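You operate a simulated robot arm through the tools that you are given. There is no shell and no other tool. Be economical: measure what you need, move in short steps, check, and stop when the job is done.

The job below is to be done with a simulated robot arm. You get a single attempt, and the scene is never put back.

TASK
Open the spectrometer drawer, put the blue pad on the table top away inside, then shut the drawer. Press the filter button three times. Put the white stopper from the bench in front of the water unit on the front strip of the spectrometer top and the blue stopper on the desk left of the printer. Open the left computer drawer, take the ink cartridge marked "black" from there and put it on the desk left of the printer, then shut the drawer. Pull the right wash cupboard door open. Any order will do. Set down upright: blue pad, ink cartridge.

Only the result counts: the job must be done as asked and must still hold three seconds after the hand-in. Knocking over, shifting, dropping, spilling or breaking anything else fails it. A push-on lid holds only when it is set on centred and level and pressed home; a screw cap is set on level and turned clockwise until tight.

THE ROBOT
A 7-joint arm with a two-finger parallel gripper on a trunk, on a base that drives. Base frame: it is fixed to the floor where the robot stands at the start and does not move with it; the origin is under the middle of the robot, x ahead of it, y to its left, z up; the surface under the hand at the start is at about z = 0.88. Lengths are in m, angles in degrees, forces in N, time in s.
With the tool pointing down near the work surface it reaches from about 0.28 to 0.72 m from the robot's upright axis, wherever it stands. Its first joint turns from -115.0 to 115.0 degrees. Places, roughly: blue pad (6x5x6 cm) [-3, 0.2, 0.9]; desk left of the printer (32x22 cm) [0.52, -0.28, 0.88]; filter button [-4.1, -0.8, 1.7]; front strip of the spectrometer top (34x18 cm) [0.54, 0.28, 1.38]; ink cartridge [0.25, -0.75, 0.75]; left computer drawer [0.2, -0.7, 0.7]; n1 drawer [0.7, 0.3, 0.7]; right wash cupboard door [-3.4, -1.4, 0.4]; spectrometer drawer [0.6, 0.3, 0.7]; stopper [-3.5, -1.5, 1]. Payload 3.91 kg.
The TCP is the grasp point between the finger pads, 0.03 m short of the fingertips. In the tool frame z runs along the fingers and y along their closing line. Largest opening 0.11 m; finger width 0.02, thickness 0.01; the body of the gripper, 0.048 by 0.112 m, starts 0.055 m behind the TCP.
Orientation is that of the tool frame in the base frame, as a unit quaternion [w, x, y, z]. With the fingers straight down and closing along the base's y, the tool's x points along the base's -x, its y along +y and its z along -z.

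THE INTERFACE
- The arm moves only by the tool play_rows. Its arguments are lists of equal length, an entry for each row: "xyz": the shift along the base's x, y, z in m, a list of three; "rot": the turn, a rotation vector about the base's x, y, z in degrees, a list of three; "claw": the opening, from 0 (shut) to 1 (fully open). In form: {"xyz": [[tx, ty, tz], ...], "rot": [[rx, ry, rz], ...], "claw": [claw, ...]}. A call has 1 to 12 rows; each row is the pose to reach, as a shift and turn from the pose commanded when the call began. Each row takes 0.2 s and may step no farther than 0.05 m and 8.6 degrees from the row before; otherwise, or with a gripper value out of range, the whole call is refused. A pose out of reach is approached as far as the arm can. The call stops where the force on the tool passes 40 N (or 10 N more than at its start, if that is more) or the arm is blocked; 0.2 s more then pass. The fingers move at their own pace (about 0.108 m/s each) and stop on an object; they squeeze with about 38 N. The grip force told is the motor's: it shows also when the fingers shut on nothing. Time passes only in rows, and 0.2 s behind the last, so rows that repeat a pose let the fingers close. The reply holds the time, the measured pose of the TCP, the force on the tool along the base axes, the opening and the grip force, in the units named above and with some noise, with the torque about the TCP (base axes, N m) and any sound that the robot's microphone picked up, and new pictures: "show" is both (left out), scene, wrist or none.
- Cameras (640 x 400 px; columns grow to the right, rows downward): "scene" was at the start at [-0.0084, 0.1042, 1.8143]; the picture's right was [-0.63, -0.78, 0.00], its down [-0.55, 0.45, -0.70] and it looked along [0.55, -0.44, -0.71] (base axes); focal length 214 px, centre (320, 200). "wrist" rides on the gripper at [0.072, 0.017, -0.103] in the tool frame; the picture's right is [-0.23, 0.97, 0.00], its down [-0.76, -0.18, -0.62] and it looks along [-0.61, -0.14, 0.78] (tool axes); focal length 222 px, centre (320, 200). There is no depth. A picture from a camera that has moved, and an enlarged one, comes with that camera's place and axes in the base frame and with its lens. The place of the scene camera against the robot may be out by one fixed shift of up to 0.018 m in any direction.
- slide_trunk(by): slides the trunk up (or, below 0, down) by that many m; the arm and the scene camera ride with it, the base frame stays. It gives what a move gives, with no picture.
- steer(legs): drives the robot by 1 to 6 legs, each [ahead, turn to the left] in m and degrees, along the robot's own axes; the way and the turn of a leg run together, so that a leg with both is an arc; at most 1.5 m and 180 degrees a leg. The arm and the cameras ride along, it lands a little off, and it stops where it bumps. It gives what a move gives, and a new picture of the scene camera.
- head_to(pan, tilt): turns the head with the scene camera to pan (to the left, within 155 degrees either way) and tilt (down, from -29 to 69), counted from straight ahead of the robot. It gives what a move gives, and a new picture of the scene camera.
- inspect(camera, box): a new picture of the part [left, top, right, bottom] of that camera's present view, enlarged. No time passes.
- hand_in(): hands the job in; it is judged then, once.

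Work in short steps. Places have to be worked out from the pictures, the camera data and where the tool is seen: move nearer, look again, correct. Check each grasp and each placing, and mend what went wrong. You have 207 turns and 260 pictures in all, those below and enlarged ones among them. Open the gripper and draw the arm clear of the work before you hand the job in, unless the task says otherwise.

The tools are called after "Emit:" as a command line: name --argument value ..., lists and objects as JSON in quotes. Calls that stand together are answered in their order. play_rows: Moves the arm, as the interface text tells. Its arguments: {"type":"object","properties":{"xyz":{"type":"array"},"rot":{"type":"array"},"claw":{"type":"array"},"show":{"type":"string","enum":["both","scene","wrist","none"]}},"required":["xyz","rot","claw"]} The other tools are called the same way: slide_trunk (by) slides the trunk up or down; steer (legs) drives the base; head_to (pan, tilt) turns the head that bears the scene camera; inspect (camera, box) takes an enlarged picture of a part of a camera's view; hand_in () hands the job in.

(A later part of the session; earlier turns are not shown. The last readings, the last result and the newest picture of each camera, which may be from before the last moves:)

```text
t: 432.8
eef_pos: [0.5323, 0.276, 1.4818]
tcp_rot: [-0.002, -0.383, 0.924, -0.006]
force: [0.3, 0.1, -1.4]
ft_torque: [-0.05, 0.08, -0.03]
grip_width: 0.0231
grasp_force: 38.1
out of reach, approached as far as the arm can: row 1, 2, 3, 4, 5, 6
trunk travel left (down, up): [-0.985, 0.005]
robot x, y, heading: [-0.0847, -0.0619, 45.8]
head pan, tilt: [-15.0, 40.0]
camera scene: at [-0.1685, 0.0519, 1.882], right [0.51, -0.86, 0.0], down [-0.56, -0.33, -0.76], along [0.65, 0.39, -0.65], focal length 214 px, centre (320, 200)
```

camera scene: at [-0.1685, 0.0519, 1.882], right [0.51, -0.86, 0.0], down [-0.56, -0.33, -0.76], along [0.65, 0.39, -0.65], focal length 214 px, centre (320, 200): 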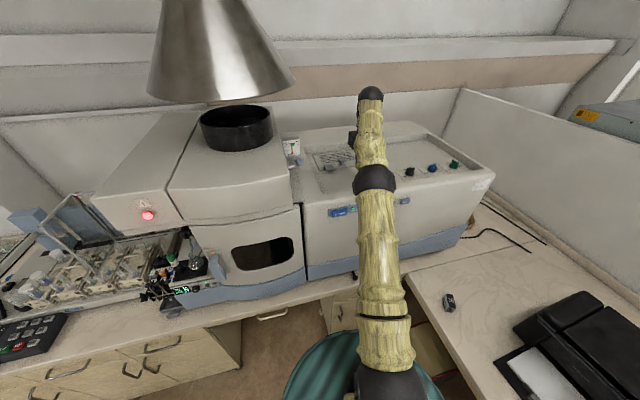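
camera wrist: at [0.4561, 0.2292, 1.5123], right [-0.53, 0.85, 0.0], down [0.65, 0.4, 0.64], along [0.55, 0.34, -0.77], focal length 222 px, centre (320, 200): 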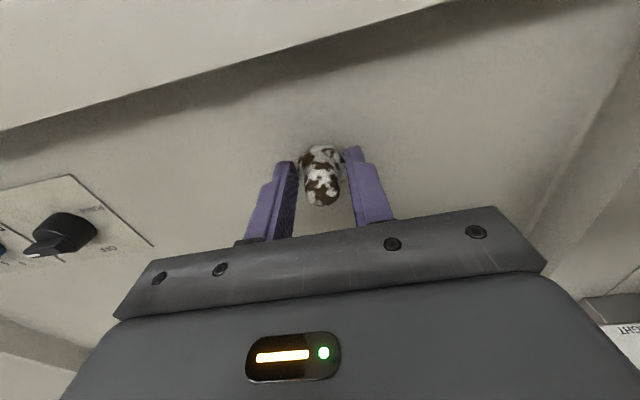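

Grip width changed – check the wrist view.

Emit:
inspect --camera "wrist" --box '[0, 0, 640, 400]'

Emit:
inspect --camera "scene" --box '[280, 80, 440, 180]'

```text
1.00 times, centred on (320, 200) of wrist (not enlarged: the box is as wide or as high as the picture)
camera zoom: at [0.4673, 0.2399, 1.5861], right [-0.53, 0.85, -0.01], down [0.66, 0.42, 0.62], along [0.53, 0.32, -0.79], focal length 222 px, centre (320, 200)
```

zoom: 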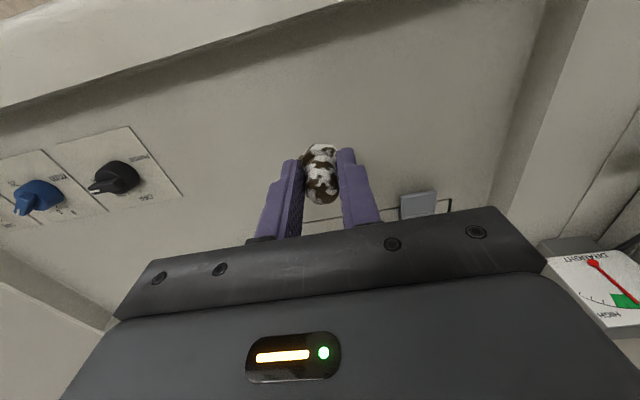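

```text
4.00 times, centred on (360, 130) of scene
camera zoom: at [-0.1685, 0.0519, 1.882], right [0.51, -0.86, 0.0], down [-0.56, -0.33, -0.76], along [0.65, 0.39, -0.65], focal length 858 px, centre (160, 480)
```

zoom: 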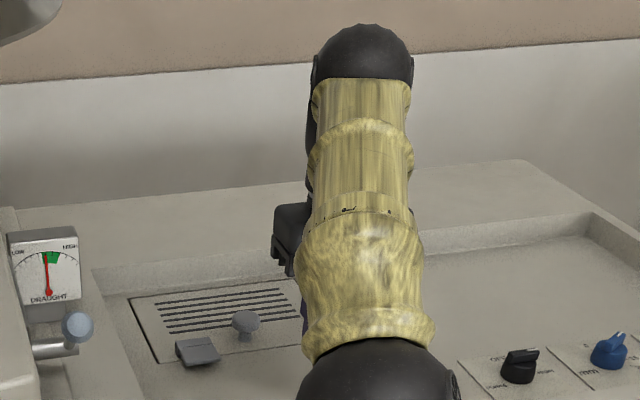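

Stopper slid slightly so the fingers now hold its neck; still secure. Descend in small steps watching the force.

Emit:
play_rows --xyz '[[0, 0, -0.01], [0, 0, -0.02], [0, 0, -0.03], [0, 0, -0.037], [0, 0, -0.044]]' --rot '[[0, 0, 0], [0, 0, 0], [0, 0, 0], [0, 0, 0], [0, 0, 0]]' --claw '[0, 0, 0, 0, 0]' --show "both"

```text
t: 434.0
eef_pos: [0.5257, 0.274, 1.4419]
tcp_rot: [0.001, -0.384, 0.923, -0.007]
force: [0.6, 0.0, -0.4]
ft_torque: [-0.01, 0.0, 0.01]
grip_width: 0.0231
grasp_force: 37.7
trunk travel left (down, up): [-0.985, 0.005]
robot x, y, heading: [-0.085, -0.0582, 45.9]
head pan, tilt: [-15.0, 40.0]
camera scene: at [-0.176, 0.0486, 1.882], right [0.51, -0.86, 0.0], down [-0.55, -0.33, -0.77], along [0.66, 0.39, -0.64], focal length 214 px, centre (320, 200)
camera wrist: at [0.4609, 0.2365, 1.5455], right [-0.53, 0.85, -0.01], down [0.66, 0.42, 0.62], along [0.53, 0.32, -0.78], focal length 222 px, centre (320, 200)
```

scene: 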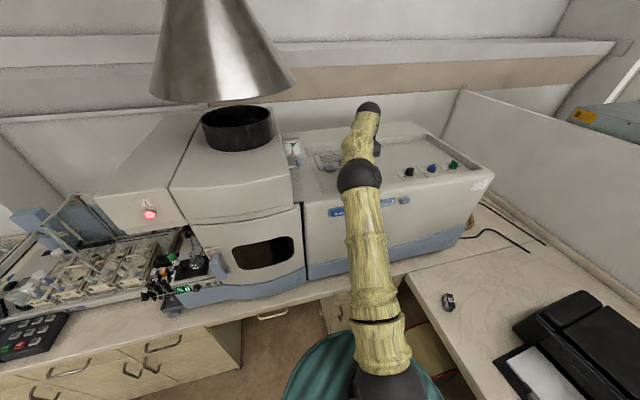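
wrist: 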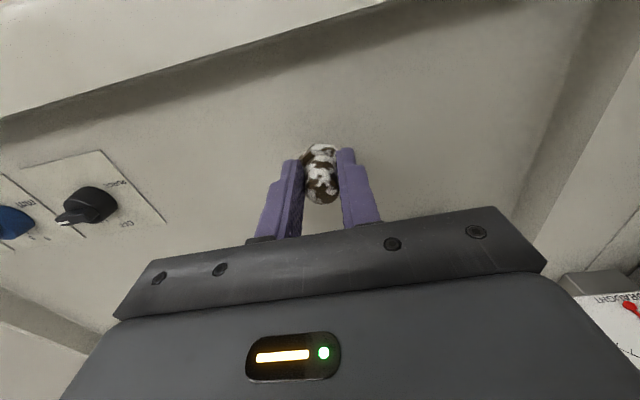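

Emit:
play_rows --xyz '[[0, 0, -0.004], [0, 0, -0.008], [0, 0, -0.012], [0, 0, -0.016], [0, 0, -0.02]]' --rot '[[0, 0, 0], [0, 0, 0], [0, 0, 0], [0, 0, 0], [0, 0, 0]]' --claw '[0, 0, 0, 0, 0]' --show "both"

```text
t: 435.2
eef_pos: [0.5253, 0.2723, 1.4226]
tcp_rot: [0.001, -0.384, 0.923, -0.006]
force: [0.2, 0.0, -0.6]
ft_torque: [0.01, -0.05, 0.01]
grip_width: 0.0229
grasp_force: 38.2
trunk travel left (down, up): [-0.985, 0.005]
robot x, y, heading: [-0.0839, -0.062, 46.2]
head pan, tilt: [-15.0, 40.0]
camera scene: at [-0.1753, 0.0487, 1.882], right [0.51, -0.86, 0.0], down [-0.55, -0.33, -0.77], along [0.66, 0.39, -0.64], focal length 214 px, centre (320, 200)
camera wrist: at [0.4613, 0.2362, 1.5253], right [-0.53, 0.85, -0.01], down [0.66, 0.42, 0.62], along [0.53, 0.32, -0.78], focal length 222 px, centre (320, 200)
```

scene: 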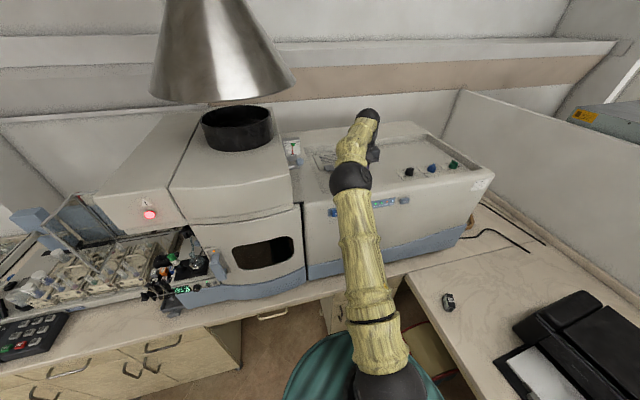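
wrist: 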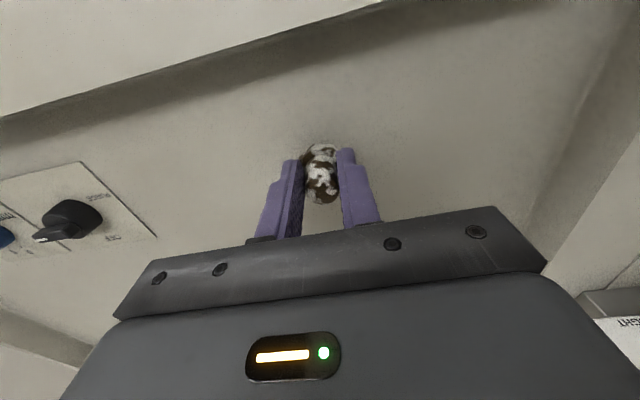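

Emit:
play_rows --xyz '[[0, 0, -0.004], [0, 0, -0.008], [0, 0, -0.012], [0, 0, -0.016], [0, 0, -0.02], [0, 0, -0.024]]' --rot '[[0, 0, 0], [0, 0, 0], [0, 0, 0], [0, 0, 0], [0, 0, 0], [0, 0, 0]]' --claw '[0, 0, 0, 0, 0, 0]' --show "wrist"

```text
t: 436.3
eef_pos: [0.5257, 0.2737, 1.4116]
tcp_rot: [0.009, -0.384, 0.923, -0.005]
force: [-2.0, -0.9, 11.2]
ft_torque: [0.03, 0.0, 0.02]
grip_width: 0.0229
grasp_force: 37.8
trunk travel left (down, up): [-0.985, 0.005]
robot x, y, heading: [-0.0834, -0.0605, 45.9]
head pan, tilt: [-15.0, 40.0]
stopped in row 5: the force on the tool passed its limit at 42 N (the readings are from after the stop); the commanded pose is now the measured one
camera wrist: at [0.4593, 0.2356, 1.5137], right [-0.53, 0.85, -0.01], down [0.65, 0.42, 0.64], along [0.54, 0.33, -0.77], focal length 222 px, centre (320, 200)
```

wrist: 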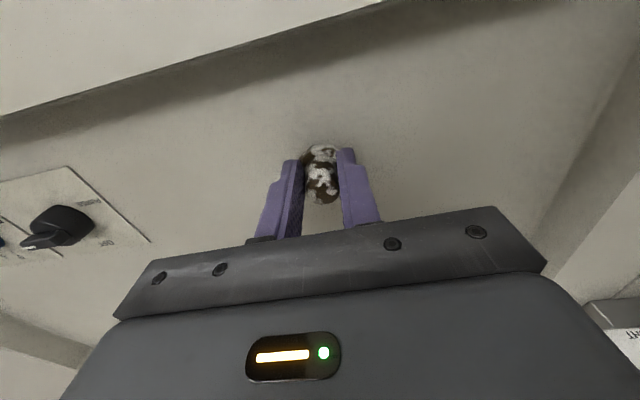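

Contact. Release and rise.

Emit:
play_rows --xyz '[[0, 0, 0.002], [0, 0, 0.002], [0, 0, 0.004], [0, 0, 0.02], [0, 0, 0.06], [0, 0, 0.1], [0, 0, 0.14]]' --rot '[[0, 0, 0], [0, 0, 0], [0, 0, 0], [0, 0, 0], [0, 0, 0], [0, 0, 0], [0, 0, 0]]' --claw '[0.25, 0.45, 0.5, 0.5, 0.5, 0.5, 0.5]' --show "wrist"

```text
t: 437.9
eef_pos: [0.4998, 0.2682, 1.5372]
tcp_rot: [0.009, -0.384, 0.923, -0.007]
force: [-0.7, -0.7, 0.6]
ft_torque: [0.01, -0.07, -0.01]
grip_width: 0.0548
grasp_force: 0.0
out of reach, approached as far as the arm can: row 6, 7
trunk travel left (down, up): [-0.985, 0.005]
robot x, y, heading: [-0.0831, -0.0606, 46.0]
head pan, tilt: [-15.0, 40.0]
camera wrist: at [0.4332, 0.2297, 1.6394], right [-0.53, 0.85, -0.02], down [0.65, 0.42, 0.63], along [0.54, 0.33, -0.77], focal length 222 px, centre (320, 200)
```

wrist: 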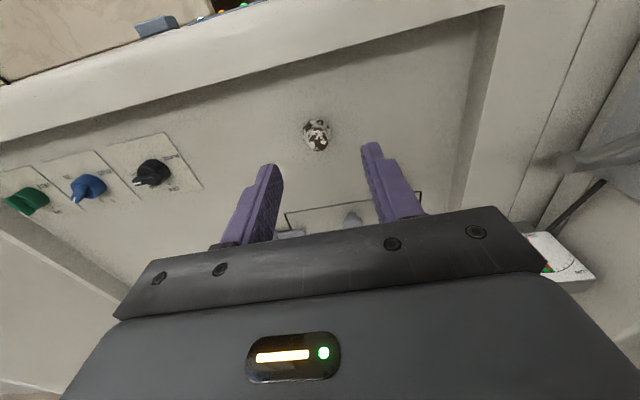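

White stopper stands on the front strip. Back off, lower the trunk, and head for the blue stopper.

Emit:
steer --legs '[[-0.3, 0], [0, -14], [-0.9, 0], [0, 14], [-0.75, 0], [-0.65, 0]]'

```text
t: 455.7
eef_pos: [-1.4559, -1.4309, 1.536]
tcp_rot: [0.008, -0.381, 0.925, -0.006]
force: [0.4, -0.4, 0.4]
ft_torque: [0.03, -0.01, 0.0]
grip_width: 0.0548
grasp_force: 0.1
trunk travel left (down, up): [-0.985, 0.005]
robot x, y, heading: [-2.05, -1.7512, 45.5]
head pan, tilt: [-15.0, 40.0]
camera scene: at [-2.1378, -1.6415, 1.882], right [0.51, -0.86, 0.0], down [-0.55, -0.33, -0.77], along [0.66, 0.39, -0.64], focal length 214 px, centre (320, 200)
```

scene: 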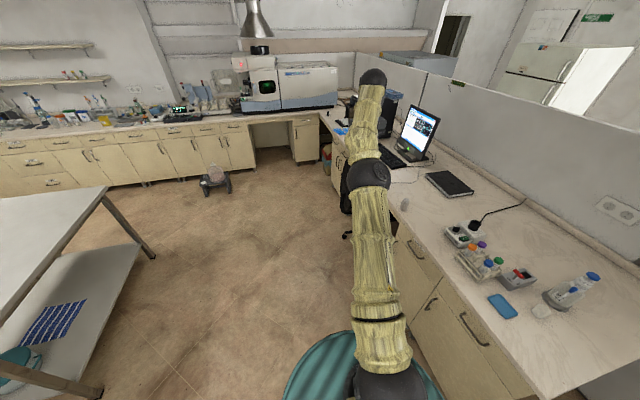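

Emit:
steer --legs '[[0, 90], [1.28, 0], [0, 90]]'

Emit:
slide_trunk --by -0.4

Emit:
head_to --pan 0 --tilt 40

```text
t: 474.3
eef_pos: [-3.5519, -1.1522, 1.5347]
tcp_rot: [-0.006, 0.929, 0.371, -0.007]
force: [0.7, -0.1, 0.4]
ft_torque: [0.01, 0.0, -0.03]
grip_width: 0.0551
grasp_force: 0.1
trunk travel left (down, up): [-0.985, 0.005]
robot x, y, heading: [-2.9523, -0.8387, -135.5]
head pan, tilt: [-15.0, 40.0]
camera scene: at [-2.891, -0.9468, 1.882], right [-0.49, 0.87, 0.0], down [0.56, 0.32, -0.77], along [-0.67, -0.38, -0.64], focal length 214 px, centre (320, 200)
```

scene: 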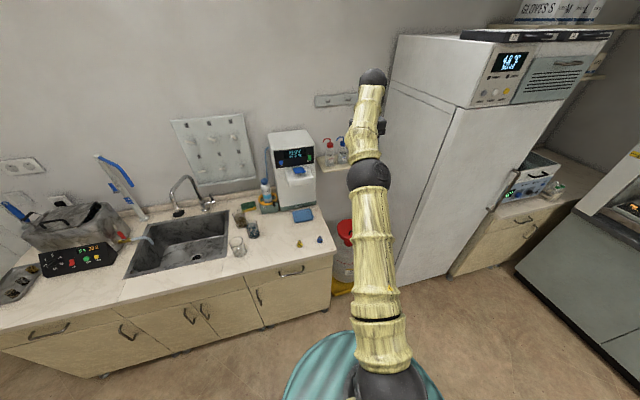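

```text
t: 478.1
eef_pos: [-3.5525, -1.1507, 1.1367]
tcp_rot: [-0.006, 0.928, 0.372, -0.007]
force: [0.2, 0.6, 0.1]
ft_torque: [0.0, 0.02, 0.0]
grip_width: 0.0548
grasp_force: 0.1
trunk travel left (down, up): [-0.585, 0.405]
robot x, y, heading: [-2.9532, -0.8414, -135.4]
head pan, tilt: [-15.0, 40.0]
```

```text
t: 478.9
eef_pos: [-3.5521, -1.1516, 1.1356]
tcp_rot: [-0.007, 0.928, 0.372, -0.007]
force: [0.6, -0.5, 0.1]
ft_torque: [0.0, -0.01, -0.01]
grip_width: 0.0552
grasp_force: 0.0
trunk travel left (down, up): [-0.585, 0.405]
robot x, y, heading: [-2.9552, -0.8409, -135.6]
head pan, tilt: [0.0, 40.0]
camera scene: at [-2.8778, -0.9644, 1.482], right [-0.7, 0.72, 0.0], down [0.46, 0.45, -0.77], along [-0.55, -0.54, -0.64], focal length 214 px, centre (320, 200)
```

scene: 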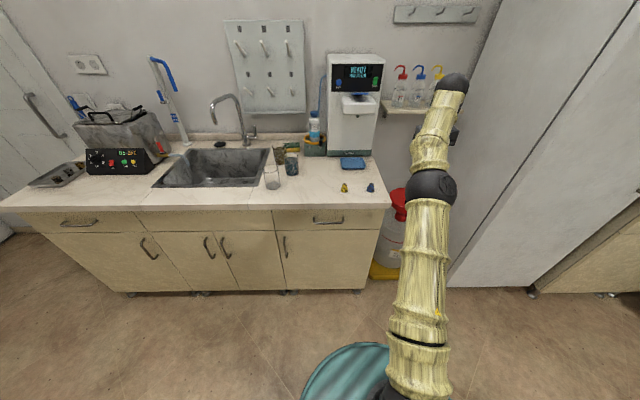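

Emit:
play_rows --xyz '[[0.035, -0.02, 0], [0.07, -0.04, 0], [0.095, -0.058, 0]]' --rot '[[0, 0, 0], [0, 0, 0], [0, 0, 0]]' --claw '[0.5, 0.5, 0.5]' --show "none"

Emit:
steer --legs '[[0.2, 0]]'

Emit:
inspect --camera "wrist" --box '[0, 0, 640, 400]'

```text
t: 479.7
eef_pos: [-3.4568, -1.2097, 1.1362]
tcp_rot: [-0.006, 0.928, 0.371, -0.008]
force: [-0.3, -0.4, 0.3]
ft_torque: [-0.01, 0.02, -0.01]
grip_width: 0.0549
grasp_force: 0.0
trunk travel left (down, up): [-0.585, 0.405]
robot x, y, heading: [-2.9552, -0.8407, -135.8]
head pan, tilt: [0.0, 40.0]
```

```text
t: 481.5
eef_pos: [-3.6, -1.3504, 1.1361]
tcp_rot: [-0.007, 0.928, 0.373, -0.007]
force: [0.4, -0.2, 0.3]
ft_torque: [0.02, -0.02, 0.02]
grip_width: 0.055
grasp_force: 0.0
trunk travel left (down, up): [-0.585, 0.405]
robot x, y, heading: [-3.0977, -0.9774, -135.8]
head pan, tilt: [0.0, 40.0]
camera scene: at [-3.0214, -1.1053, 1.482], right [-0.7, 0.71, 0.0], down [0.46, 0.45, -0.77], along [-0.55, -0.54, -0.64], focal length 214 px, centre (320, 200)
```

scene: 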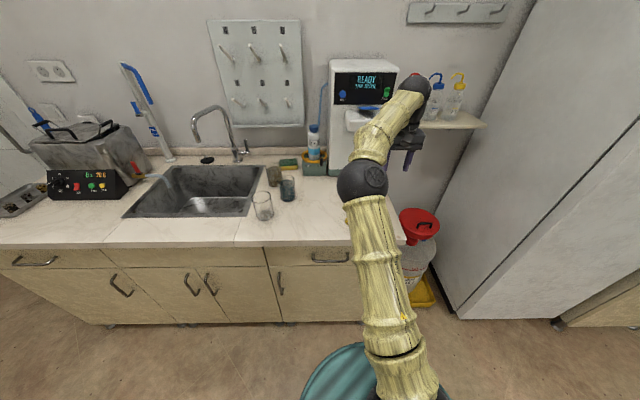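

```text
1.00 times, centred on (320, 200) of wrist (not enlarged: the box is as wide or as high as the picture)
camera zoom: at [-3.5356, -1.3123, 1.2377], right [0.51, -0.86, -0.01], down [-0.66, -0.4, 0.63], along [-0.55, -0.31, -0.77], focal length 222 px, centre (320, 200)
```

zoom: 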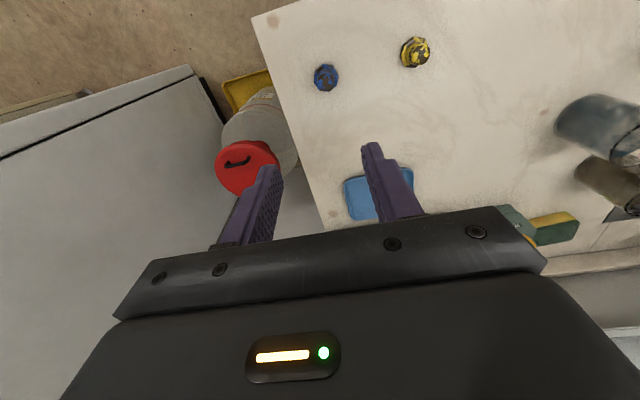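

Emit:
play_rows --xyz '[[0.014, 0.003, -0.04], [0.014, 0.003, -0.085], [0.014, 0.003, -0.13], [0.014, 0.003, -0.16]]' --rot '[[0, 0, 0], [0, 0, 0], [0, 0, 0], [0, 0, 0]]' --claw '[0.5, 0.5, 0.5, 0.5]' --show "wrist"

```text
t: 482.5
eef_pos: [-3.5859, -1.3476, 0.9747]
tcp_rot: [-0.006, 0.928, 0.371, -0.007]
force: [-0.1, 0.0, -0.1]
ft_torque: [0.02, 0.02, 0.01]
grip_width: 0.0548
grasp_force: 0.2
trunk travel left (down, up): [-0.585, 0.405]
robot x, y, heading: [-3.0962, -0.9808, -135.7]
head pan, tilt: [0.0, 40.0]
camera wrist: at [-3.5214, -1.3097, 1.0773], right [0.51, -0.86, -0.01], down [-0.66, -0.4, 0.63], along [-0.55, -0.31, -0.77], focal length 222 px, centre (320, 200)
```

wrist: 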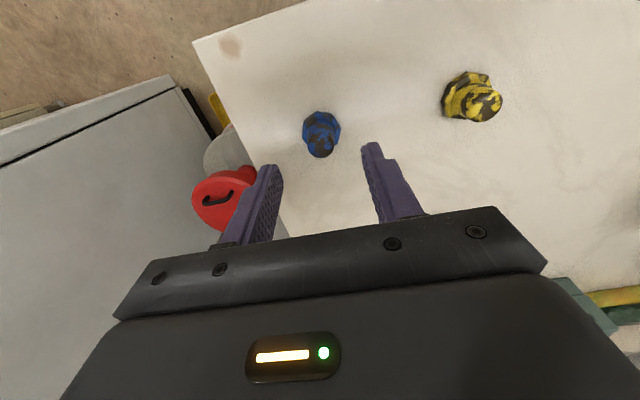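

Emit:
play_rows --xyz '[[-0.003, 0, -0.025], [-0.003, 0, -0.047], [-0.003, 0, -0.047], [-0.003, 0, -0.047], [-0.003, 0, -0.047]]' --rot '[[0, 0, 0], [0, 0, 0], [0, 0, 0], [0, 0, 0], [0, 0, 0]]' --claw '[0.5, 0.5, 0.2, 0, 0]' --show "wrist"

```text
t: 483.7
eef_pos: [-3.589, -1.346, 0.9291]
tcp_rot: [-0.007, 0.928, 0.372, -0.007]
force: [0.1, 0.5, -0.7]
ft_torque: [-0.02, -0.03, 0.02]
grip_width: 0.0202
grasp_force: 38.1
trunk travel left (down, up): [-0.585, 0.405]
robot x, y, heading: [-3.0978, -0.9798, -135.6]
head pan, tilt: [0.0, 40.0]
camera wrist: at [-3.5243, -1.309, 1.0309], right [0.51, -0.86, -0.01], down [-0.66, -0.4, 0.63], along [-0.55, -0.31, -0.77], focal length 222 px, centre (320, 200)
```

wrist: 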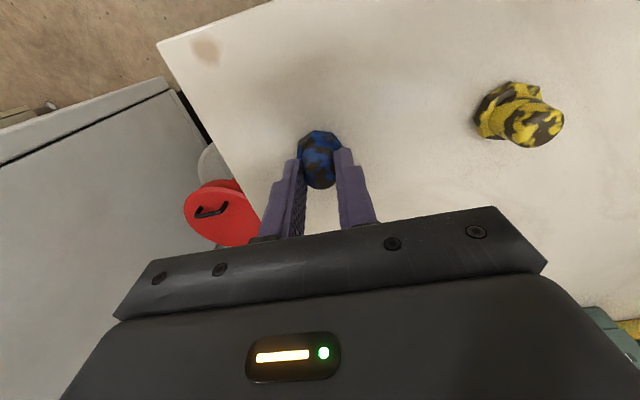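

The grip is high on the tapered neck; reopen and regrip 4 mm lower for security.

Emit:
play_rows --xyz '[[0, 0, 0], [0, 0, -0.005], [0, 0, -0.005], [0, 0, -0.005], [0, 0, -0.005]]' --rot '[[0, 0, 0], [0, 0, 0], [0, 0, 0], [0, 0, 0], [0, 0, 0]]' --claw '[0.4, 0.4, 0.2, 0, 0]' --show "none"

Emit:
play_rows --xyz '[[0, 0, 0.03], [0, 0, 0.08], [0, 0, 0.13], [0, 0, 0.18], [0, 0, 0.22]]' --rot '[[0, 0, 0], [0, 0, 0], [0, 0, 0], [0, 0, 0], [0, 0, 0]]' --claw '[0, 0, 0, 0, 0]' --show "wrist"

```text
t: 484.9
eef_pos: [-3.589, -1.3461, 0.9246]
tcp_rot: [-0.006, 0.928, 0.372, -0.007]
force: [-0.4, -0.5, -0.3]
ft_torque: [0.01, 0.0, 0.01]
grip_width: 0.0211
grasp_force: 38.1
trunk travel left (down, up): [-0.585, 0.405]
robot x, y, heading: [-3.0977, -0.9824, -135.4]
head pan, tilt: [0.0, 40.0]
```

```text
t: 486.1
eef_pos: [-3.5889, -1.3479, 1.1453]
tcp_rot: [-0.007, 0.928, 0.372, -0.008]
force: [-0.2, -0.4, -0.4]
ft_torque: [0.01, -0.05, 0.01]
grip_width: 0.021
grasp_force: 37.9
trunk travel left (down, up): [-0.585, 0.405]
robot x, y, heading: [-3.0994, -0.9827, -135.5]
head pan, tilt: [0.0, 40.0]
camera wrist: at [-3.5243, -1.3087, 1.2477], right [0.51, -0.86, -0.01], down [-0.66, -0.4, 0.63], along [-0.55, -0.31, -0.77], focal length 222 px, centre (320, 200)
```

wrist: 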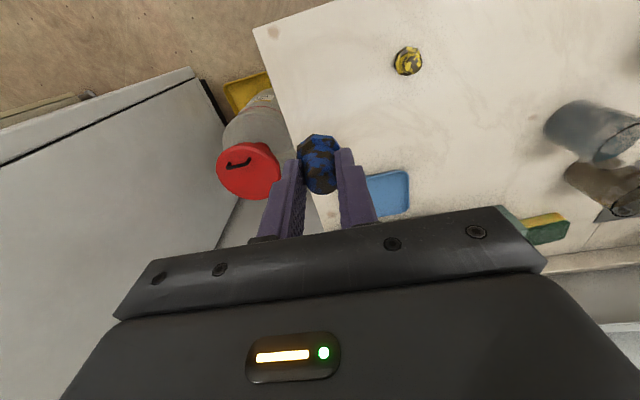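

Blue stopper held. Drive back toward the desk.

Emit:
steer --legs '[[-0.25, 0], [0, 90.4], [1.25, 0], [0, 90], [1.0, 0], [1.0, 0]]'

```text
t: 517.5
eef_pos: [-0.1302, 0.097, 1.1434]
tcp_rot: [0.007, -0.375, 0.927, -0.006]
force: [0.4, -0.1, -0.3]
ft_torque: [-0.02, 0.01, 0.0]
grip_width: 0.022
grasp_force: 38.1
trunk travel left (down, up): [-0.585, 0.405]
robot x, y, heading: [-0.6162, -0.2753, 44.7]
head pan, tilt: [0.0, 40.0]
camera scene: at [-0.7208, -0.1434, 1.482], right [0.7, -0.71, 0.0], down [-0.46, -0.45, -0.77], along [0.54, 0.54, -0.64], focal length 214 px, centre (320, 200)
```

scene: 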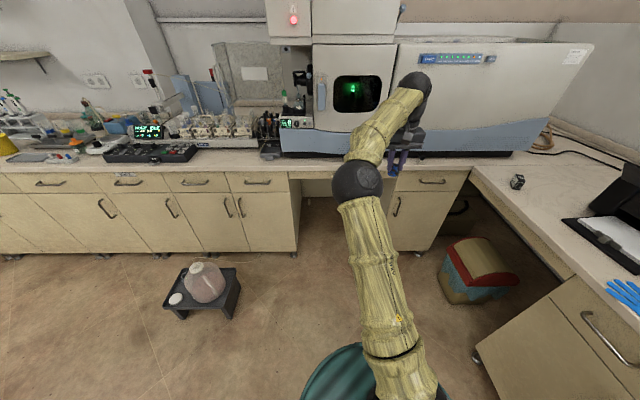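

Swing the hand to the right side first to keep clear of the spectrometer, then drive in.

Emit:
play_rows --xyz '[[-0.02, -0.045, 0], [-0.03, -0.09, 0], [-0.035, -0.135, 0], [-0.04, -0.18, 0], [-0.043, -0.225, 0], [-0.043, -0.27, 0], [-0.043, -0.315, 0], [-0.043, -0.36, 0], [-0.043, -0.405, 0], [-0.043, -0.45, 0]]' --rot '[[0, 0, 0], [0, 0, 0], [0, 0, 0], [0, 0, 0], [0, 0, 0], [0, 0, 0], [0, 0, 0], [0, 0, 0], [0, 0, 0], [0, 0, 0]]' --claw '[0, 0, 0, 0, 0, 0, 0, 0, 0, 0]' --show "none"

```text
t: 519.7
eef_pos: [-0.1743, -0.3555, 1.1441]
tcp_rot: [0.007, -0.374, 0.927, -0.006]
force: [-0.2, -0.6, 0.1]
ft_torque: [-0.02, 0.0, -0.01]
grip_width: 0.0221
grasp_force: 38.0
trunk travel left (down, up): [-0.585, 0.405]
robot x, y, heading: [-0.6186, -0.2721, 44.7]
head pan, tilt: [0.0, 40.0]
```

Emit:
steer --legs '[[0, -17], [0.66, 0]]'

```text
t: 525.2
eef_pos: [0.366, -0.1738, 1.1434]
tcp_rot: [0.007, -0.233, 0.972, -0.006]
force: [-0.5, 0.2, -0.1]
ft_torque: [0.0, -0.02, 0.03]
grip_width: 0.0219
grasp_force: 37.7
trunk travel left (down, up): [-0.585, 0.405]
robot x, y, heading: [-0.036, 0.0338, 27.7]
head pan, tilt: [0.0, 40.0]
camera scene: at [-0.0975, 0.1839, 1.482], right [0.46, -0.89, 0.0], down [-0.57, -0.3, -0.77], along [0.68, 0.36, -0.64], focal length 214 px, centre (320, 200)
```

scene: 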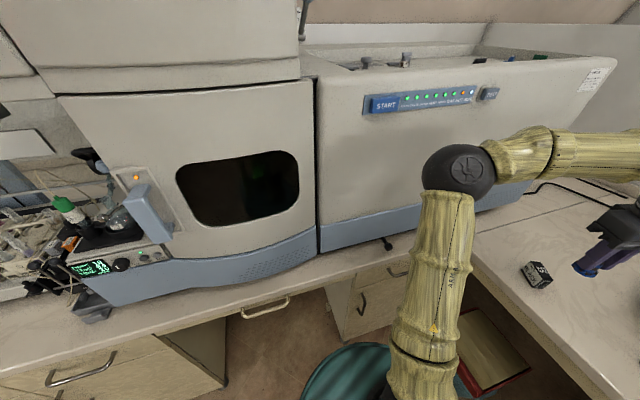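

Emit:
play_rows --xyz '[[0.0, -0.045, 0], [0.02, -0.085, 0], [0.05, -0.12, 0], [0.085, -0.145, 0], [0.12, -0.166, 0]]' --rot '[[0, 0, 0], [0, 0, 0], [0, 0, 0], [0, 0, 0], [0, 0, 0]]' --claw '[0, 0, 0, 0, 0]' --show "both"

```text
t: 526.4
eef_pos: [0.48, -0.3422, 1.1427]
tcp_rot: [0.008, -0.229, 0.973, -0.004]
force: [0.0, 0.0, -0.3]
ft_torque: [-0.04, -0.04, 0.0]
grip_width: 0.0219
grasp_force: 38.1
out of reach, approached as far as the arm can: row 5
trunk travel left (down, up): [-0.585, 0.405]
robot x, y, heading: [-0.0382, 0.034, 27.4]
head pan, tilt: [0.0, 40.0]
camera scene: at [-0.0967, 0.182, 1.4825], right [0.46, -0.89, 0.0], down [-0.57, -0.29, -0.77], along [0.68, 0.35, -0.64], focal length 214 px, centre (320, 200)
camera wrist: at [0.4053, -0.3579, 1.2442], right [-0.23, 0.97, -0.01], down [0.75, 0.18, 0.63], along [0.62, 0.14, -0.77], focal length 222 px, centre (320, 200)
```

scene: 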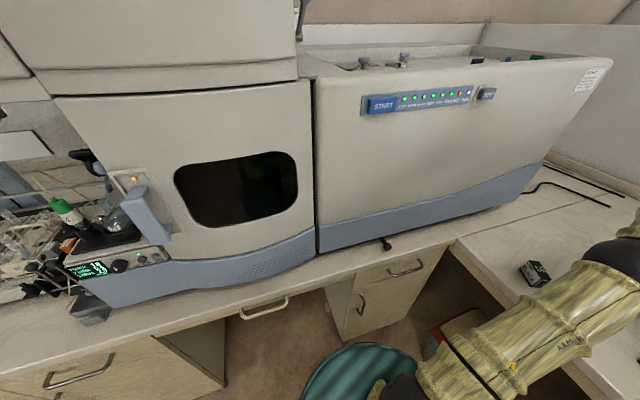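
wrist: 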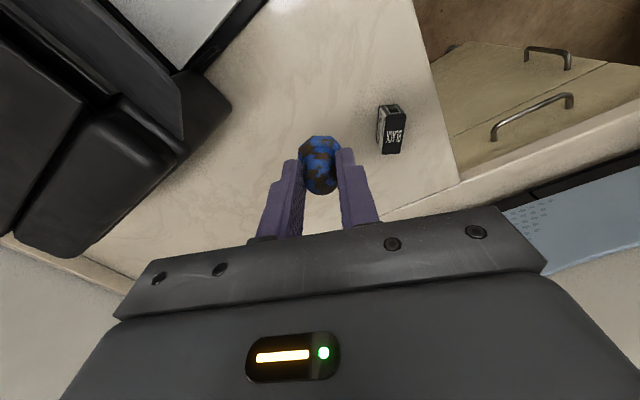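

Spot beneath is clear (n≈-0.58, t≈0.10), 11 cm from the cartridge. Descend.

Emit:
play_rows --xyz '[[0, 0, -0.05], [0, 0, -0.1], [0, 0, -0.14], [0, 0, -0.17], [0, 0, -0.19], [0, 0, -0.2]]' --rot '[[0, 0, 0], [0, 0, 0], [0, 0, 0], [0, 0, 0], [0, 0, 0], [0, 0, 0]]' --claw '[0, 0, 0, 0, 0, 0]' --show "both"

```text
t: 527.8
eef_pos: [0.4811, -0.3385, 0.9414]
tcp_rot: [0.007, -0.233, 0.972, -0.008]
force: [0.2, 0.2, 0.2]
ft_torque: [-0.02, 0.02, -0.01]
grip_width: 0.0221
grasp_force: 37.5
trunk travel left (down, up): [-0.585, 0.405]
robot x, y, heading: [-0.0331, 0.033, 27.7]
head pan, tilt: [0.0, 40.0]
camera scene: at [-0.0974, 0.1838, 1.4821], right [0.46, -0.89, 0.0], down [-0.57, -0.3, -0.77], along [0.68, 0.36, -0.64], focal length 214 px, centre (320, 200)
camera wrist: at [0.4074, -0.3539, 1.0443], right [-0.24, 0.97, -0.01], down [0.75, 0.19, 0.63], along [0.62, 0.14, -0.77], focal length 222 px, centre (320, 200)
```

scene: 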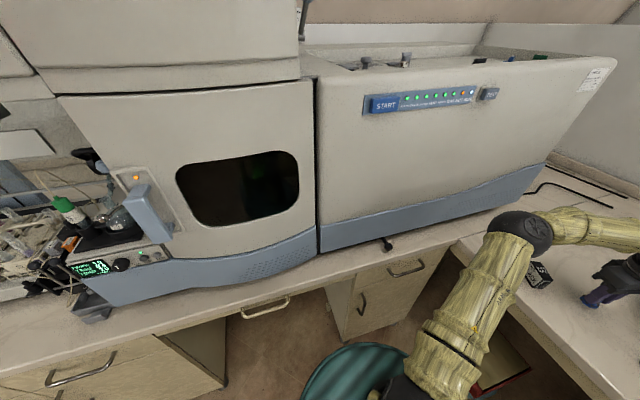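
wrist: 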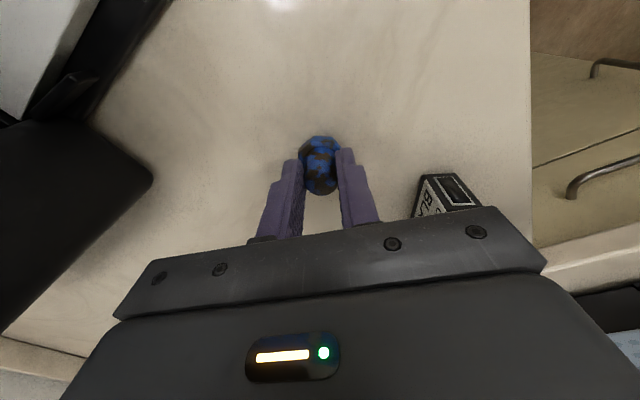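

Emit:
play_rows --xyz '[[0, 0, -0.006], [0, 0, -0.01], [0, 0, -0.013], [0, 0, -0.016], [0, 0, -0.019], [0, 0, -0.022]]' --rot '[[0, 0, 0], [0, 0, 0], [0, 0, 0], [0, 0, 0], [0, 0, 0], [0, 0, 0]]' --claw '[0, 0, 0, 0, 0, 0]' --show "none"

```text
t: 529.2
eef_pos: [0.4819, -0.3368, 0.9261]
tcp_rot: [0.009, -0.233, 0.972, -0.011]
force: [6.1, -2.5, 37.9]
ft_torque: [-0.04, -0.42, -0.03]
grip_width: 0.022
grasp_force: 37.9
trunk travel left (down, up): [-0.585, 0.405]
robot x, y, heading: [-0.0337, 0.0348, 27.8]
head pan, tilt: [0.0, 40.0]
```

In contact. Relieve pressure, open, and rise.

Emit:
play_rows --xyz '[[0, 0, 0.006], [0, 0, 0.006], [0, 0, 0.006], [0, 0, 0.012], [0, 0, 0.04], [0, 0, 0.08], [0, 0, 0.12], [0, 0, 0.16], [0, 0, 0.2]]' --rot '[[0, 0, 0], [0, 0, 0], [0, 0, 0], [0, 0, 0], [0, 0, 0], [0, 0, 0], [0, 0, 0], [0, 0, 0], [0, 0, 0]]' --claw '[0, 0.3, 0.45, 0.45, 0.45, 0.45, 0.45, 0.45, 0.45]' --show "wrist"

```text
t: 531.2
eef_pos: [0.4817, -0.3388, 1.1207]
tcp_rot: [0.006, -0.233, 0.972, -0.008]
force: [0.7, 0.3, -0.4]
ft_torque: [0.03, 0.01, -0.02]
grip_width: 0.0494
grasp_force: 0.0
trunk travel left (down, up): [-0.585, 0.405]
robot x, y, heading: [-0.0416, 0.0334, 27.7]
head pan, tilt: [0.0, 40.0]
camera wrist: at [0.4069, -0.355, 1.2229], right [-0.24, 0.97, -0.01], down [0.75, 0.19, 0.63], along [0.62, 0.14, -0.77], focal length 222 px, centre (320, 200)
```

wrist: 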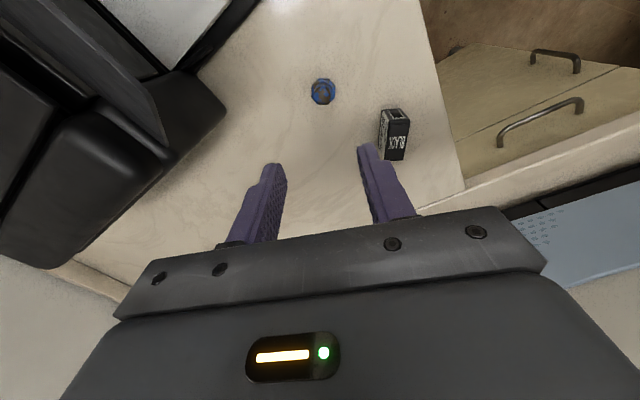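

Both items stand on the desk. Retract the hand toward the robot.

Emit:
play_rows --xyz '[[-0.035, 0.021, 0.02], [-0.07, 0.046, 0.02], [-0.1, 0.081, 0.02], [-0.12, 0.121, 0.02], [-0.14, 0.16, 0.02], [-0.16, 0.2, 0.02]]' --rot '[[0, 0, 0], [0, 0, 0], [0, 0, 0], [0, 0, 0], [0, 0, 0], [0, 0, 0]]' --claw '[0.45, 0.3, 0, 0, 0, 0]' --show "scene"

```text
t: 532.6
eef_pos: [0.3219, -0.1375, 1.1397]
tcp_rot: [0.005, -0.234, 0.972, -0.008]
force: [-0.8, -0.7, -0.6]
ft_torque: [-0.01, 0.05, 0.0]
grip_width: 0.0
grasp_force: 37.4
trunk travel left (down, up): [-0.585, 0.405]
robot x, y, heading: [-0.0346, 0.0309, 27.7]
head pan, tilt: [0.0, 40.0]
camera scene: at [-0.098, 0.1846, 1.4819], right [0.46, -0.89, 0.0], down [-0.57, -0.3, -0.77], along [0.68, 0.36, -0.64], focal length 214 px, centre (320, 200)
```

scene: 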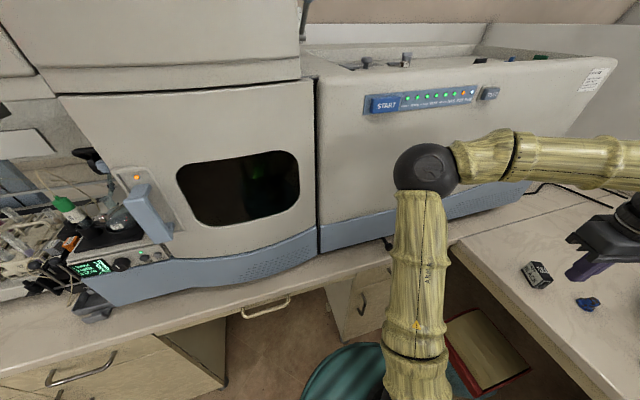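

Emit:
inspect --camera "scene" --box '[500, 240, 640, 330]'

Emit:
steer --legs '[[-0.65, 0], [0, 17]]'

```text
4.44 times, centred on (570, 285) of scene
camera zoom: at [-0.098, 0.1846, 1.4819], right [0.46, -0.89, 0.0], down [-0.57, -0.3, -0.77], along [0.68, 0.36, -0.64], focal length 953 px, centre (-791, -178)
```

zoom: 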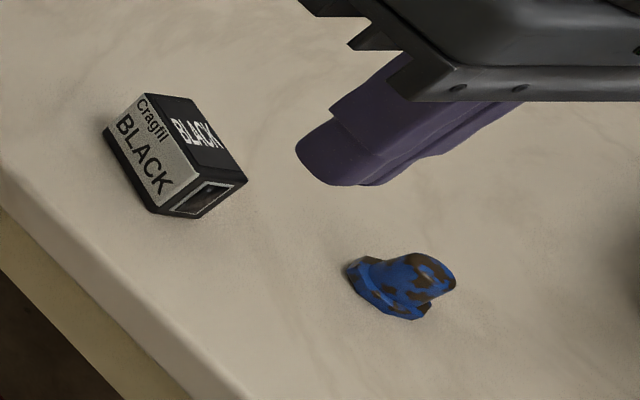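

```text
t: 538.1
eef_pos: [-0.2138, -0.3259, 1.1392]
tcp_rot: [0.007, -0.377, 0.926, -0.006]
force: [-0.9, 0.7, 0.3]
ft_torque: [-0.04, 0.03, 0.02]
grip_width: 0.0002
grasp_force: 37.8
trunk travel left (down, up): [-0.585, 0.405]
robot x, y, heading: [-0.6105, -0.2699, 44.9]
head pan, tilt: [0.0, 40.0]
camera scene: at [-0.7111, -0.1386, 1.482], right [0.71, -0.71, 0.0], down [-0.45, -0.45, -0.77], along [0.54, 0.54, -0.64], focal length 214 px, centre (320, 200)
```

scene: 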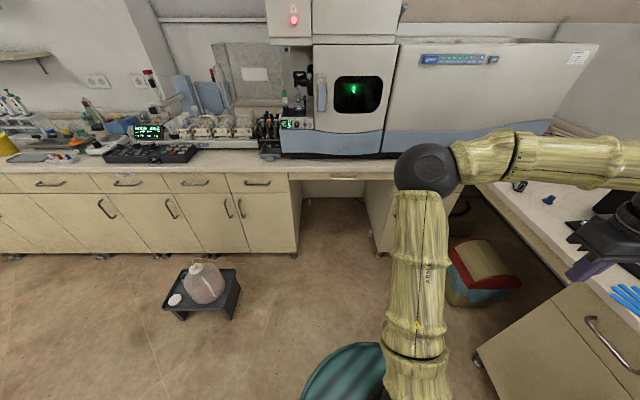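

Stopper and cartridge are upright. Now drive to the wash cupboard, standing left of the right door (handle ≈ t -3.41, n 1.18, z 0.59).

Emit:
steer --legs '[[-1.05, 0], [-1.0, 0], [0, 90], [0.72, 0], [0, 90]]'

Emit:
head_to --pan 15 --tilt 45

```text
t: 565.3
eef_pos: [-2.9621, -1.1418, 1.1397]
tcp_rot: [-0.007, 0.928, 0.372, -0.008]
force: [-1.0, -0.1, 0.7]
ft_torque: [0.0, -0.03, 0.01]
grip_width: 0.0
grasp_force: 37.7
trunk travel left (down, up): [-0.585, 0.405]
robot x, y, heading: [-2.5671, -1.2011, -135.4]
head pan, tilt: [0.0, 40.0]
camera scene: at [-2.4913, -1.3279, 1.482], right [-0.7, 0.71, 0.0], down [0.46, 0.45, -0.77], along [-0.55, -0.54, -0.64], focal length 214 px, centre (320, 200)
```

scene: 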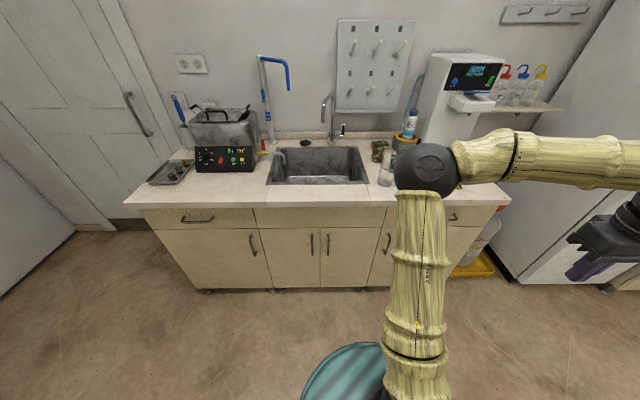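

```text
t: 566.1
eef_pos: [-2.9631, -1.1427, 1.14]
tcp_rot: [-0.007, 0.928, 0.371, -0.008]
force: [0.5, 0.3, -0.1]
ft_torque: [0.03, -0.02, -0.01]
grip_width: 0.0
grasp_force: 37.6
trunk travel left (down, up): [-0.585, 0.405]
robot x, y, heading: [-2.5662, -1.2021, -135.7]
head pan, tilt: [15.0, 45.0]
camera scene: at [-2.472, -1.3384, 1.4748], right [-0.86, 0.51, 0.0], down [0.36, 0.61, -0.71], along [-0.36, -0.61, -0.71], focal length 214 px, centre (320, 200)
```

scene: 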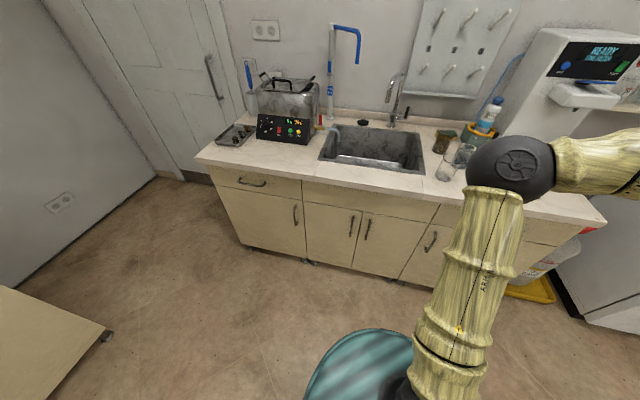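

Pitch the hand level toward the cupboard (closing line horizontal) at current height before lowering.

Emit:
play_rows --xyz '[[-0.006, -0.02, 0], [-0.012, -0.04, 0], [-0.02, -0.06, 0], [-0.026, -0.08, 0], [-0.032, -0.1, 0], [-0.04, -0.12, 0], [-0.046, -0.14, 0], [-0.052, -0.16, 0], [-0.058, -0.18, 0], [-0.065, -0.2, 0], [-0.07, -0.212, 0]]' --rot '[[-5.8, 5.8, 0], [-11.6, 11.6, 0], [-17.3, 17.3, 0], [-23.1, 23.1, 0], [-28.9, 28.9, 0], [-34.7, 34.7, 0], [-40.5, 40.5, 0], [-46.2, 46.2, 0], [-52, 52, 0], [-57.8, 57.8, 0], [-63, 63, 0]]' --claw '[0.7, 0.7, 0.7, 0.7, 0.7, 0.7, 0.7, 0.7, 0.7, 0.7, 0.7]' --show "scene"

```text
t: 568.5
eef_pos: [-3.0336, -1.3542, 1.1384]
tcp_rot: [0.271, 0.661, 0.257, -0.651]
force: [-0.3, 0.6, 0.0]
ft_torque: [-0.01, 0.01, 0.02]
grip_width: 0.0772
grasp_force: 0.0
trunk travel left (down, up): [-0.585, 0.405]
robot x, y, heading: [-2.5681, -1.2032, -135.5]
head pan, tilt: [15.0, 45.0]
camera scene: at [-2.4723, -1.3387, 1.4748], right [-0.86, 0.51, 0.0], down [0.36, 0.61, -0.71], along [-0.36, -0.61, -0.71], focal length 214 px, centre (320, 200)
```

scene: 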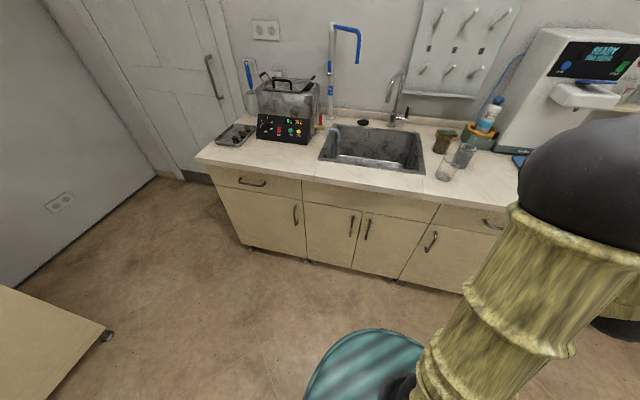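

Emit:
slide_trunk --by -0.4

Emit:
slide_trunk --by -0.15

Emit:
play_rows --xyz '[[0, 0, 0]]' --rot '[[0, 0, 0]]' --claw '[0.7]' --show "both"

```text
t: 572.3
eef_pos: [-3.0329, -1.3537, 0.7383]
tcp_rot: [0.272, 0.661, 0.258, -0.65]
force: [0.3, 0.1, -0.1]
ft_torque: [0.01, 0.02, -0.01]
grip_width: 0.0768
grasp_force: 0.0
trunk travel left (down, up): [-0.185, 0.805]
robot x, y, heading: [-2.5687, -1.2052, -135.6]
head pan, tilt: [15.0, 45.0]
```

```text
t: 574.0
eef_pos: [-3.0325, -1.3542, 0.5885]
tcp_rot: [0.271, 0.662, 0.257, -0.65]
force: [0.6, -0.1, 0.6]
ft_torque: [-0.01, -0.01, -0.02]
grip_width: 0.0771
grasp_force: 0.0
trunk travel left (down, up): [-0.035, 0.955]
robot x, y, heading: [-2.5702, -1.2045, -135.5]
head pan, tilt: [15.0, 45.0]
```

```text
t: 574.4
eef_pos: [-3.0325, -1.3544, 0.5892]
tcp_rot: [0.271, 0.661, 0.259, -0.651]
force: [0.1, -0.3, -0.4]
ft_torque: [0.01, -0.03, -0.02]
grip_width: 0.077
grasp_force: 0.1
trunk travel left (down, up): [-0.035, 0.955]
robot x, y, heading: [-2.5718, -1.2036, -135.5]
head pan, tilt: [15.0, 45.0]
camera scene: at [-2.4719, -1.3383, 0.9248], right [-0.86, 0.51, 0.0], down [0.36, 0.61, -0.71], along [-0.36, -0.61, -0.71], focal length 214 px, centre (320, 200)
camera wrist: at [-2.9454, -1.2941, 0.5175], right [0.67, -0.7, 0.25], down [0.31, 0.57, 0.76], along [-0.67, -0.43, 0.6], focal length 222 px, centre (320, 200)
```

scene: 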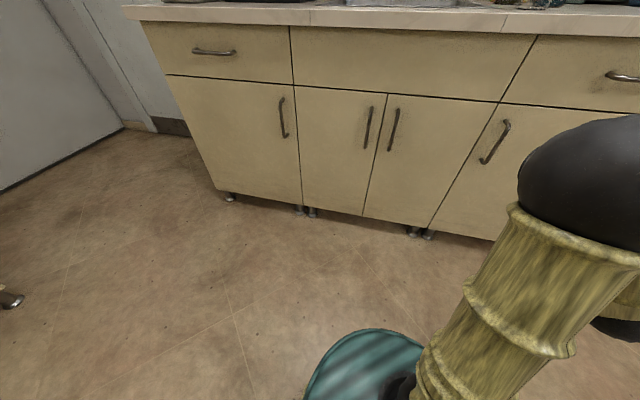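
wrist: 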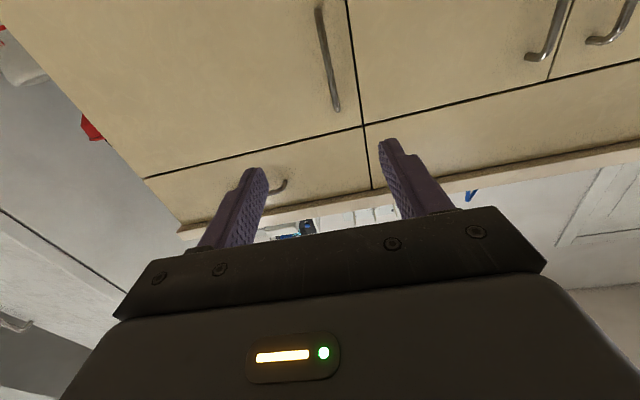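

Handle centre ≈ n 1.175, z 0.57, ~0.3 m ahead. Drive forward 0.2 and check.

Emit:
steer --legs '[[0.2, 0.5]]'

Emit:
play_rows --xyz '[[0.006, -0.006, -0.012]]' --rot '[[0, 0, 0]]' --claw '[0.7]' --show "wrist"

```text
t: 576.2
eef_pos: [-3.1741, -1.5001, 0.5889]
tcp_rot: [0.275, 0.66, 0.261, -0.649]
force: [0.4, -0.3, 0.4]
ft_torque: [-0.01, 0.02, 0.0]
grip_width: 0.0767
grasp_force: 0.0
trunk travel left (down, up): [-0.035, 0.955]
robot x, y, heading: [-2.7107, -1.3417, -134.7]
head pan, tilt: [15.0, 45.0]
camera scene: at [-2.6139, -1.4789, 0.9248], right [-0.87, 0.5, 0.0], down [0.35, 0.61, -0.71], along [-0.35, -0.61, -0.71], focal length 214 px, centre (320, 200)
```

scene: 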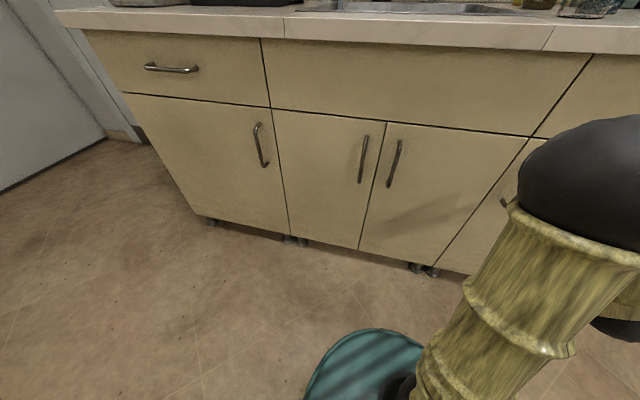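

```text
t: 576.6
eef_pos: [-3.1688, -1.5064, 0.5773]
tcp_rot: [0.275, 0.66, 0.261, -0.649]
force: [0.4, 0.3, 0.1]
ft_torque: [0.0, -0.02, 0.01]
grip_width: 0.077
grasp_force: 0.1
trunk travel left (down, up): [-0.035, 0.955]
robot x, y, heading: [-2.7109, -1.3443, -135.1]
head pan, tilt: [15.0, 45.0]
camera wrist: at [-3.0817, -1.4457, 0.5055], right [0.68, -0.69, 0.25], down [0.3, 0.57, 0.76], along [-0.67, -0.44, 0.6], focal length 222 px, centre (320, 200)
```

wrist: 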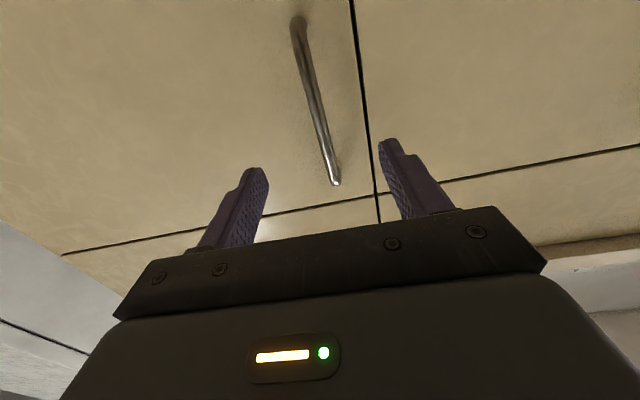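

Aligned. Advance 0.10 m onto the bar.

Emit:
play_rows --xyz '[[-0.03, -0.03, -0.004], [-0.055, -0.055, -0.008], [-0.068, -0.068, -0.008], [-0.075, -0.075, -0.008]]' --rot '[[0, 0, 0], [0, 0, 0], [0, 0, 0], [0, 0, 0]]' --claw '[0.7, 0.7, 0.7, 0.7]' --show "wrist"

```text
t: 577.4
eef_pos: [-3.2317, -1.5679, 0.5692]
tcp_rot: [0.275, 0.66, 0.26, -0.649]
force: [14.4, 8.6, 5.2]
ft_torque: [-0.36, 0.07, 0.83]
grip_width: 0.0789
grasp_force: 2.1
trunk travel left (down, up): [-0.035, 0.955]
robot x, y, heading: [-2.7119, -1.3419, -135.2]
head pan, tilt: [15.0, 45.0]
stopped in row 4: the force on the tool passed its limit at 67 N (the readings are from after the stop); the commanded pose is now the measured one
camera wrist: at [-3.1454, -1.5079, 0.4983], right [0.68, -0.69, 0.25], down [0.3, 0.57, 0.76], along [-0.67, -0.44, 0.6], focal length 222 px, centre (320, 200)
```

wrist: 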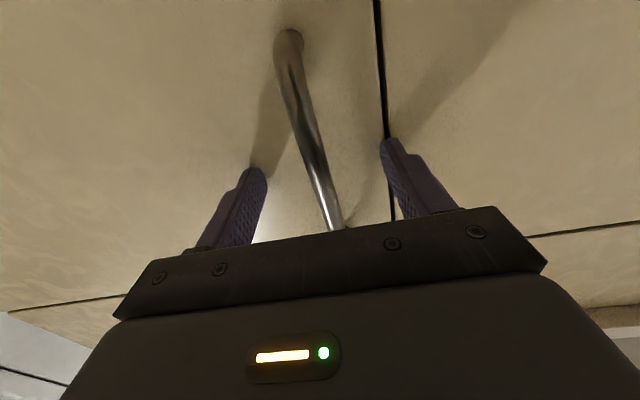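

Tips touch the door face with the bar between. Back off 4 mm and close.

Emit:
play_rows --xyz '[[0.003, 0.003, 0], [0.003, 0.003, 0], [0.003, 0.003, 0], [0.003, 0.003, 0], [0.003, 0.003, 0]]' --rot '[[0, 0, 0], [0, 0, 0], [0, 0, 0], [0, 0, 0], [0, 0, 0]]' --claw '[0.7, 0.4, 0.1, 0, 0]' --show "wrist"

```text
t: 578.6
eef_pos: [-3.2286, -1.568, 0.5687]
tcp_rot: [0.276, 0.661, 0.264, -0.647]
force: [23.9, -17.2, -4.4]
ft_torque: [0.19, 1.15, -0.04]
grip_width: 0.0115
grasp_force: 45.4
trunk travel left (down, up): [-0.035, 0.955]
robot x, y, heading: [-2.7142, -1.3445, -135.2]
head pan, tilt: [15.0, 45.0]
camera wrist: at [-3.142, -1.5076, 0.497], right [0.68, -0.69, 0.25], down [0.3, 0.57, 0.76], along [-0.67, -0.45, 0.59], focal length 222 px, centre (320, 200)
```

wrist: 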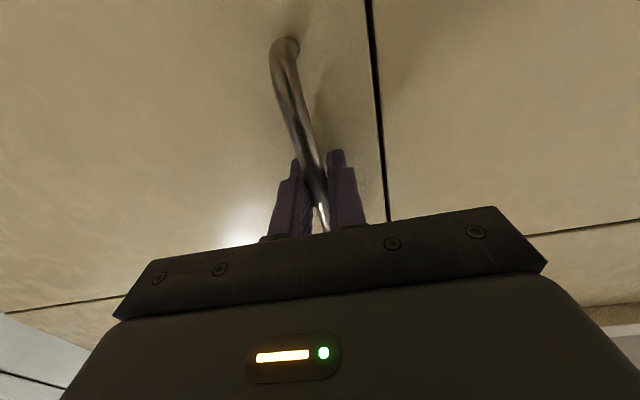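

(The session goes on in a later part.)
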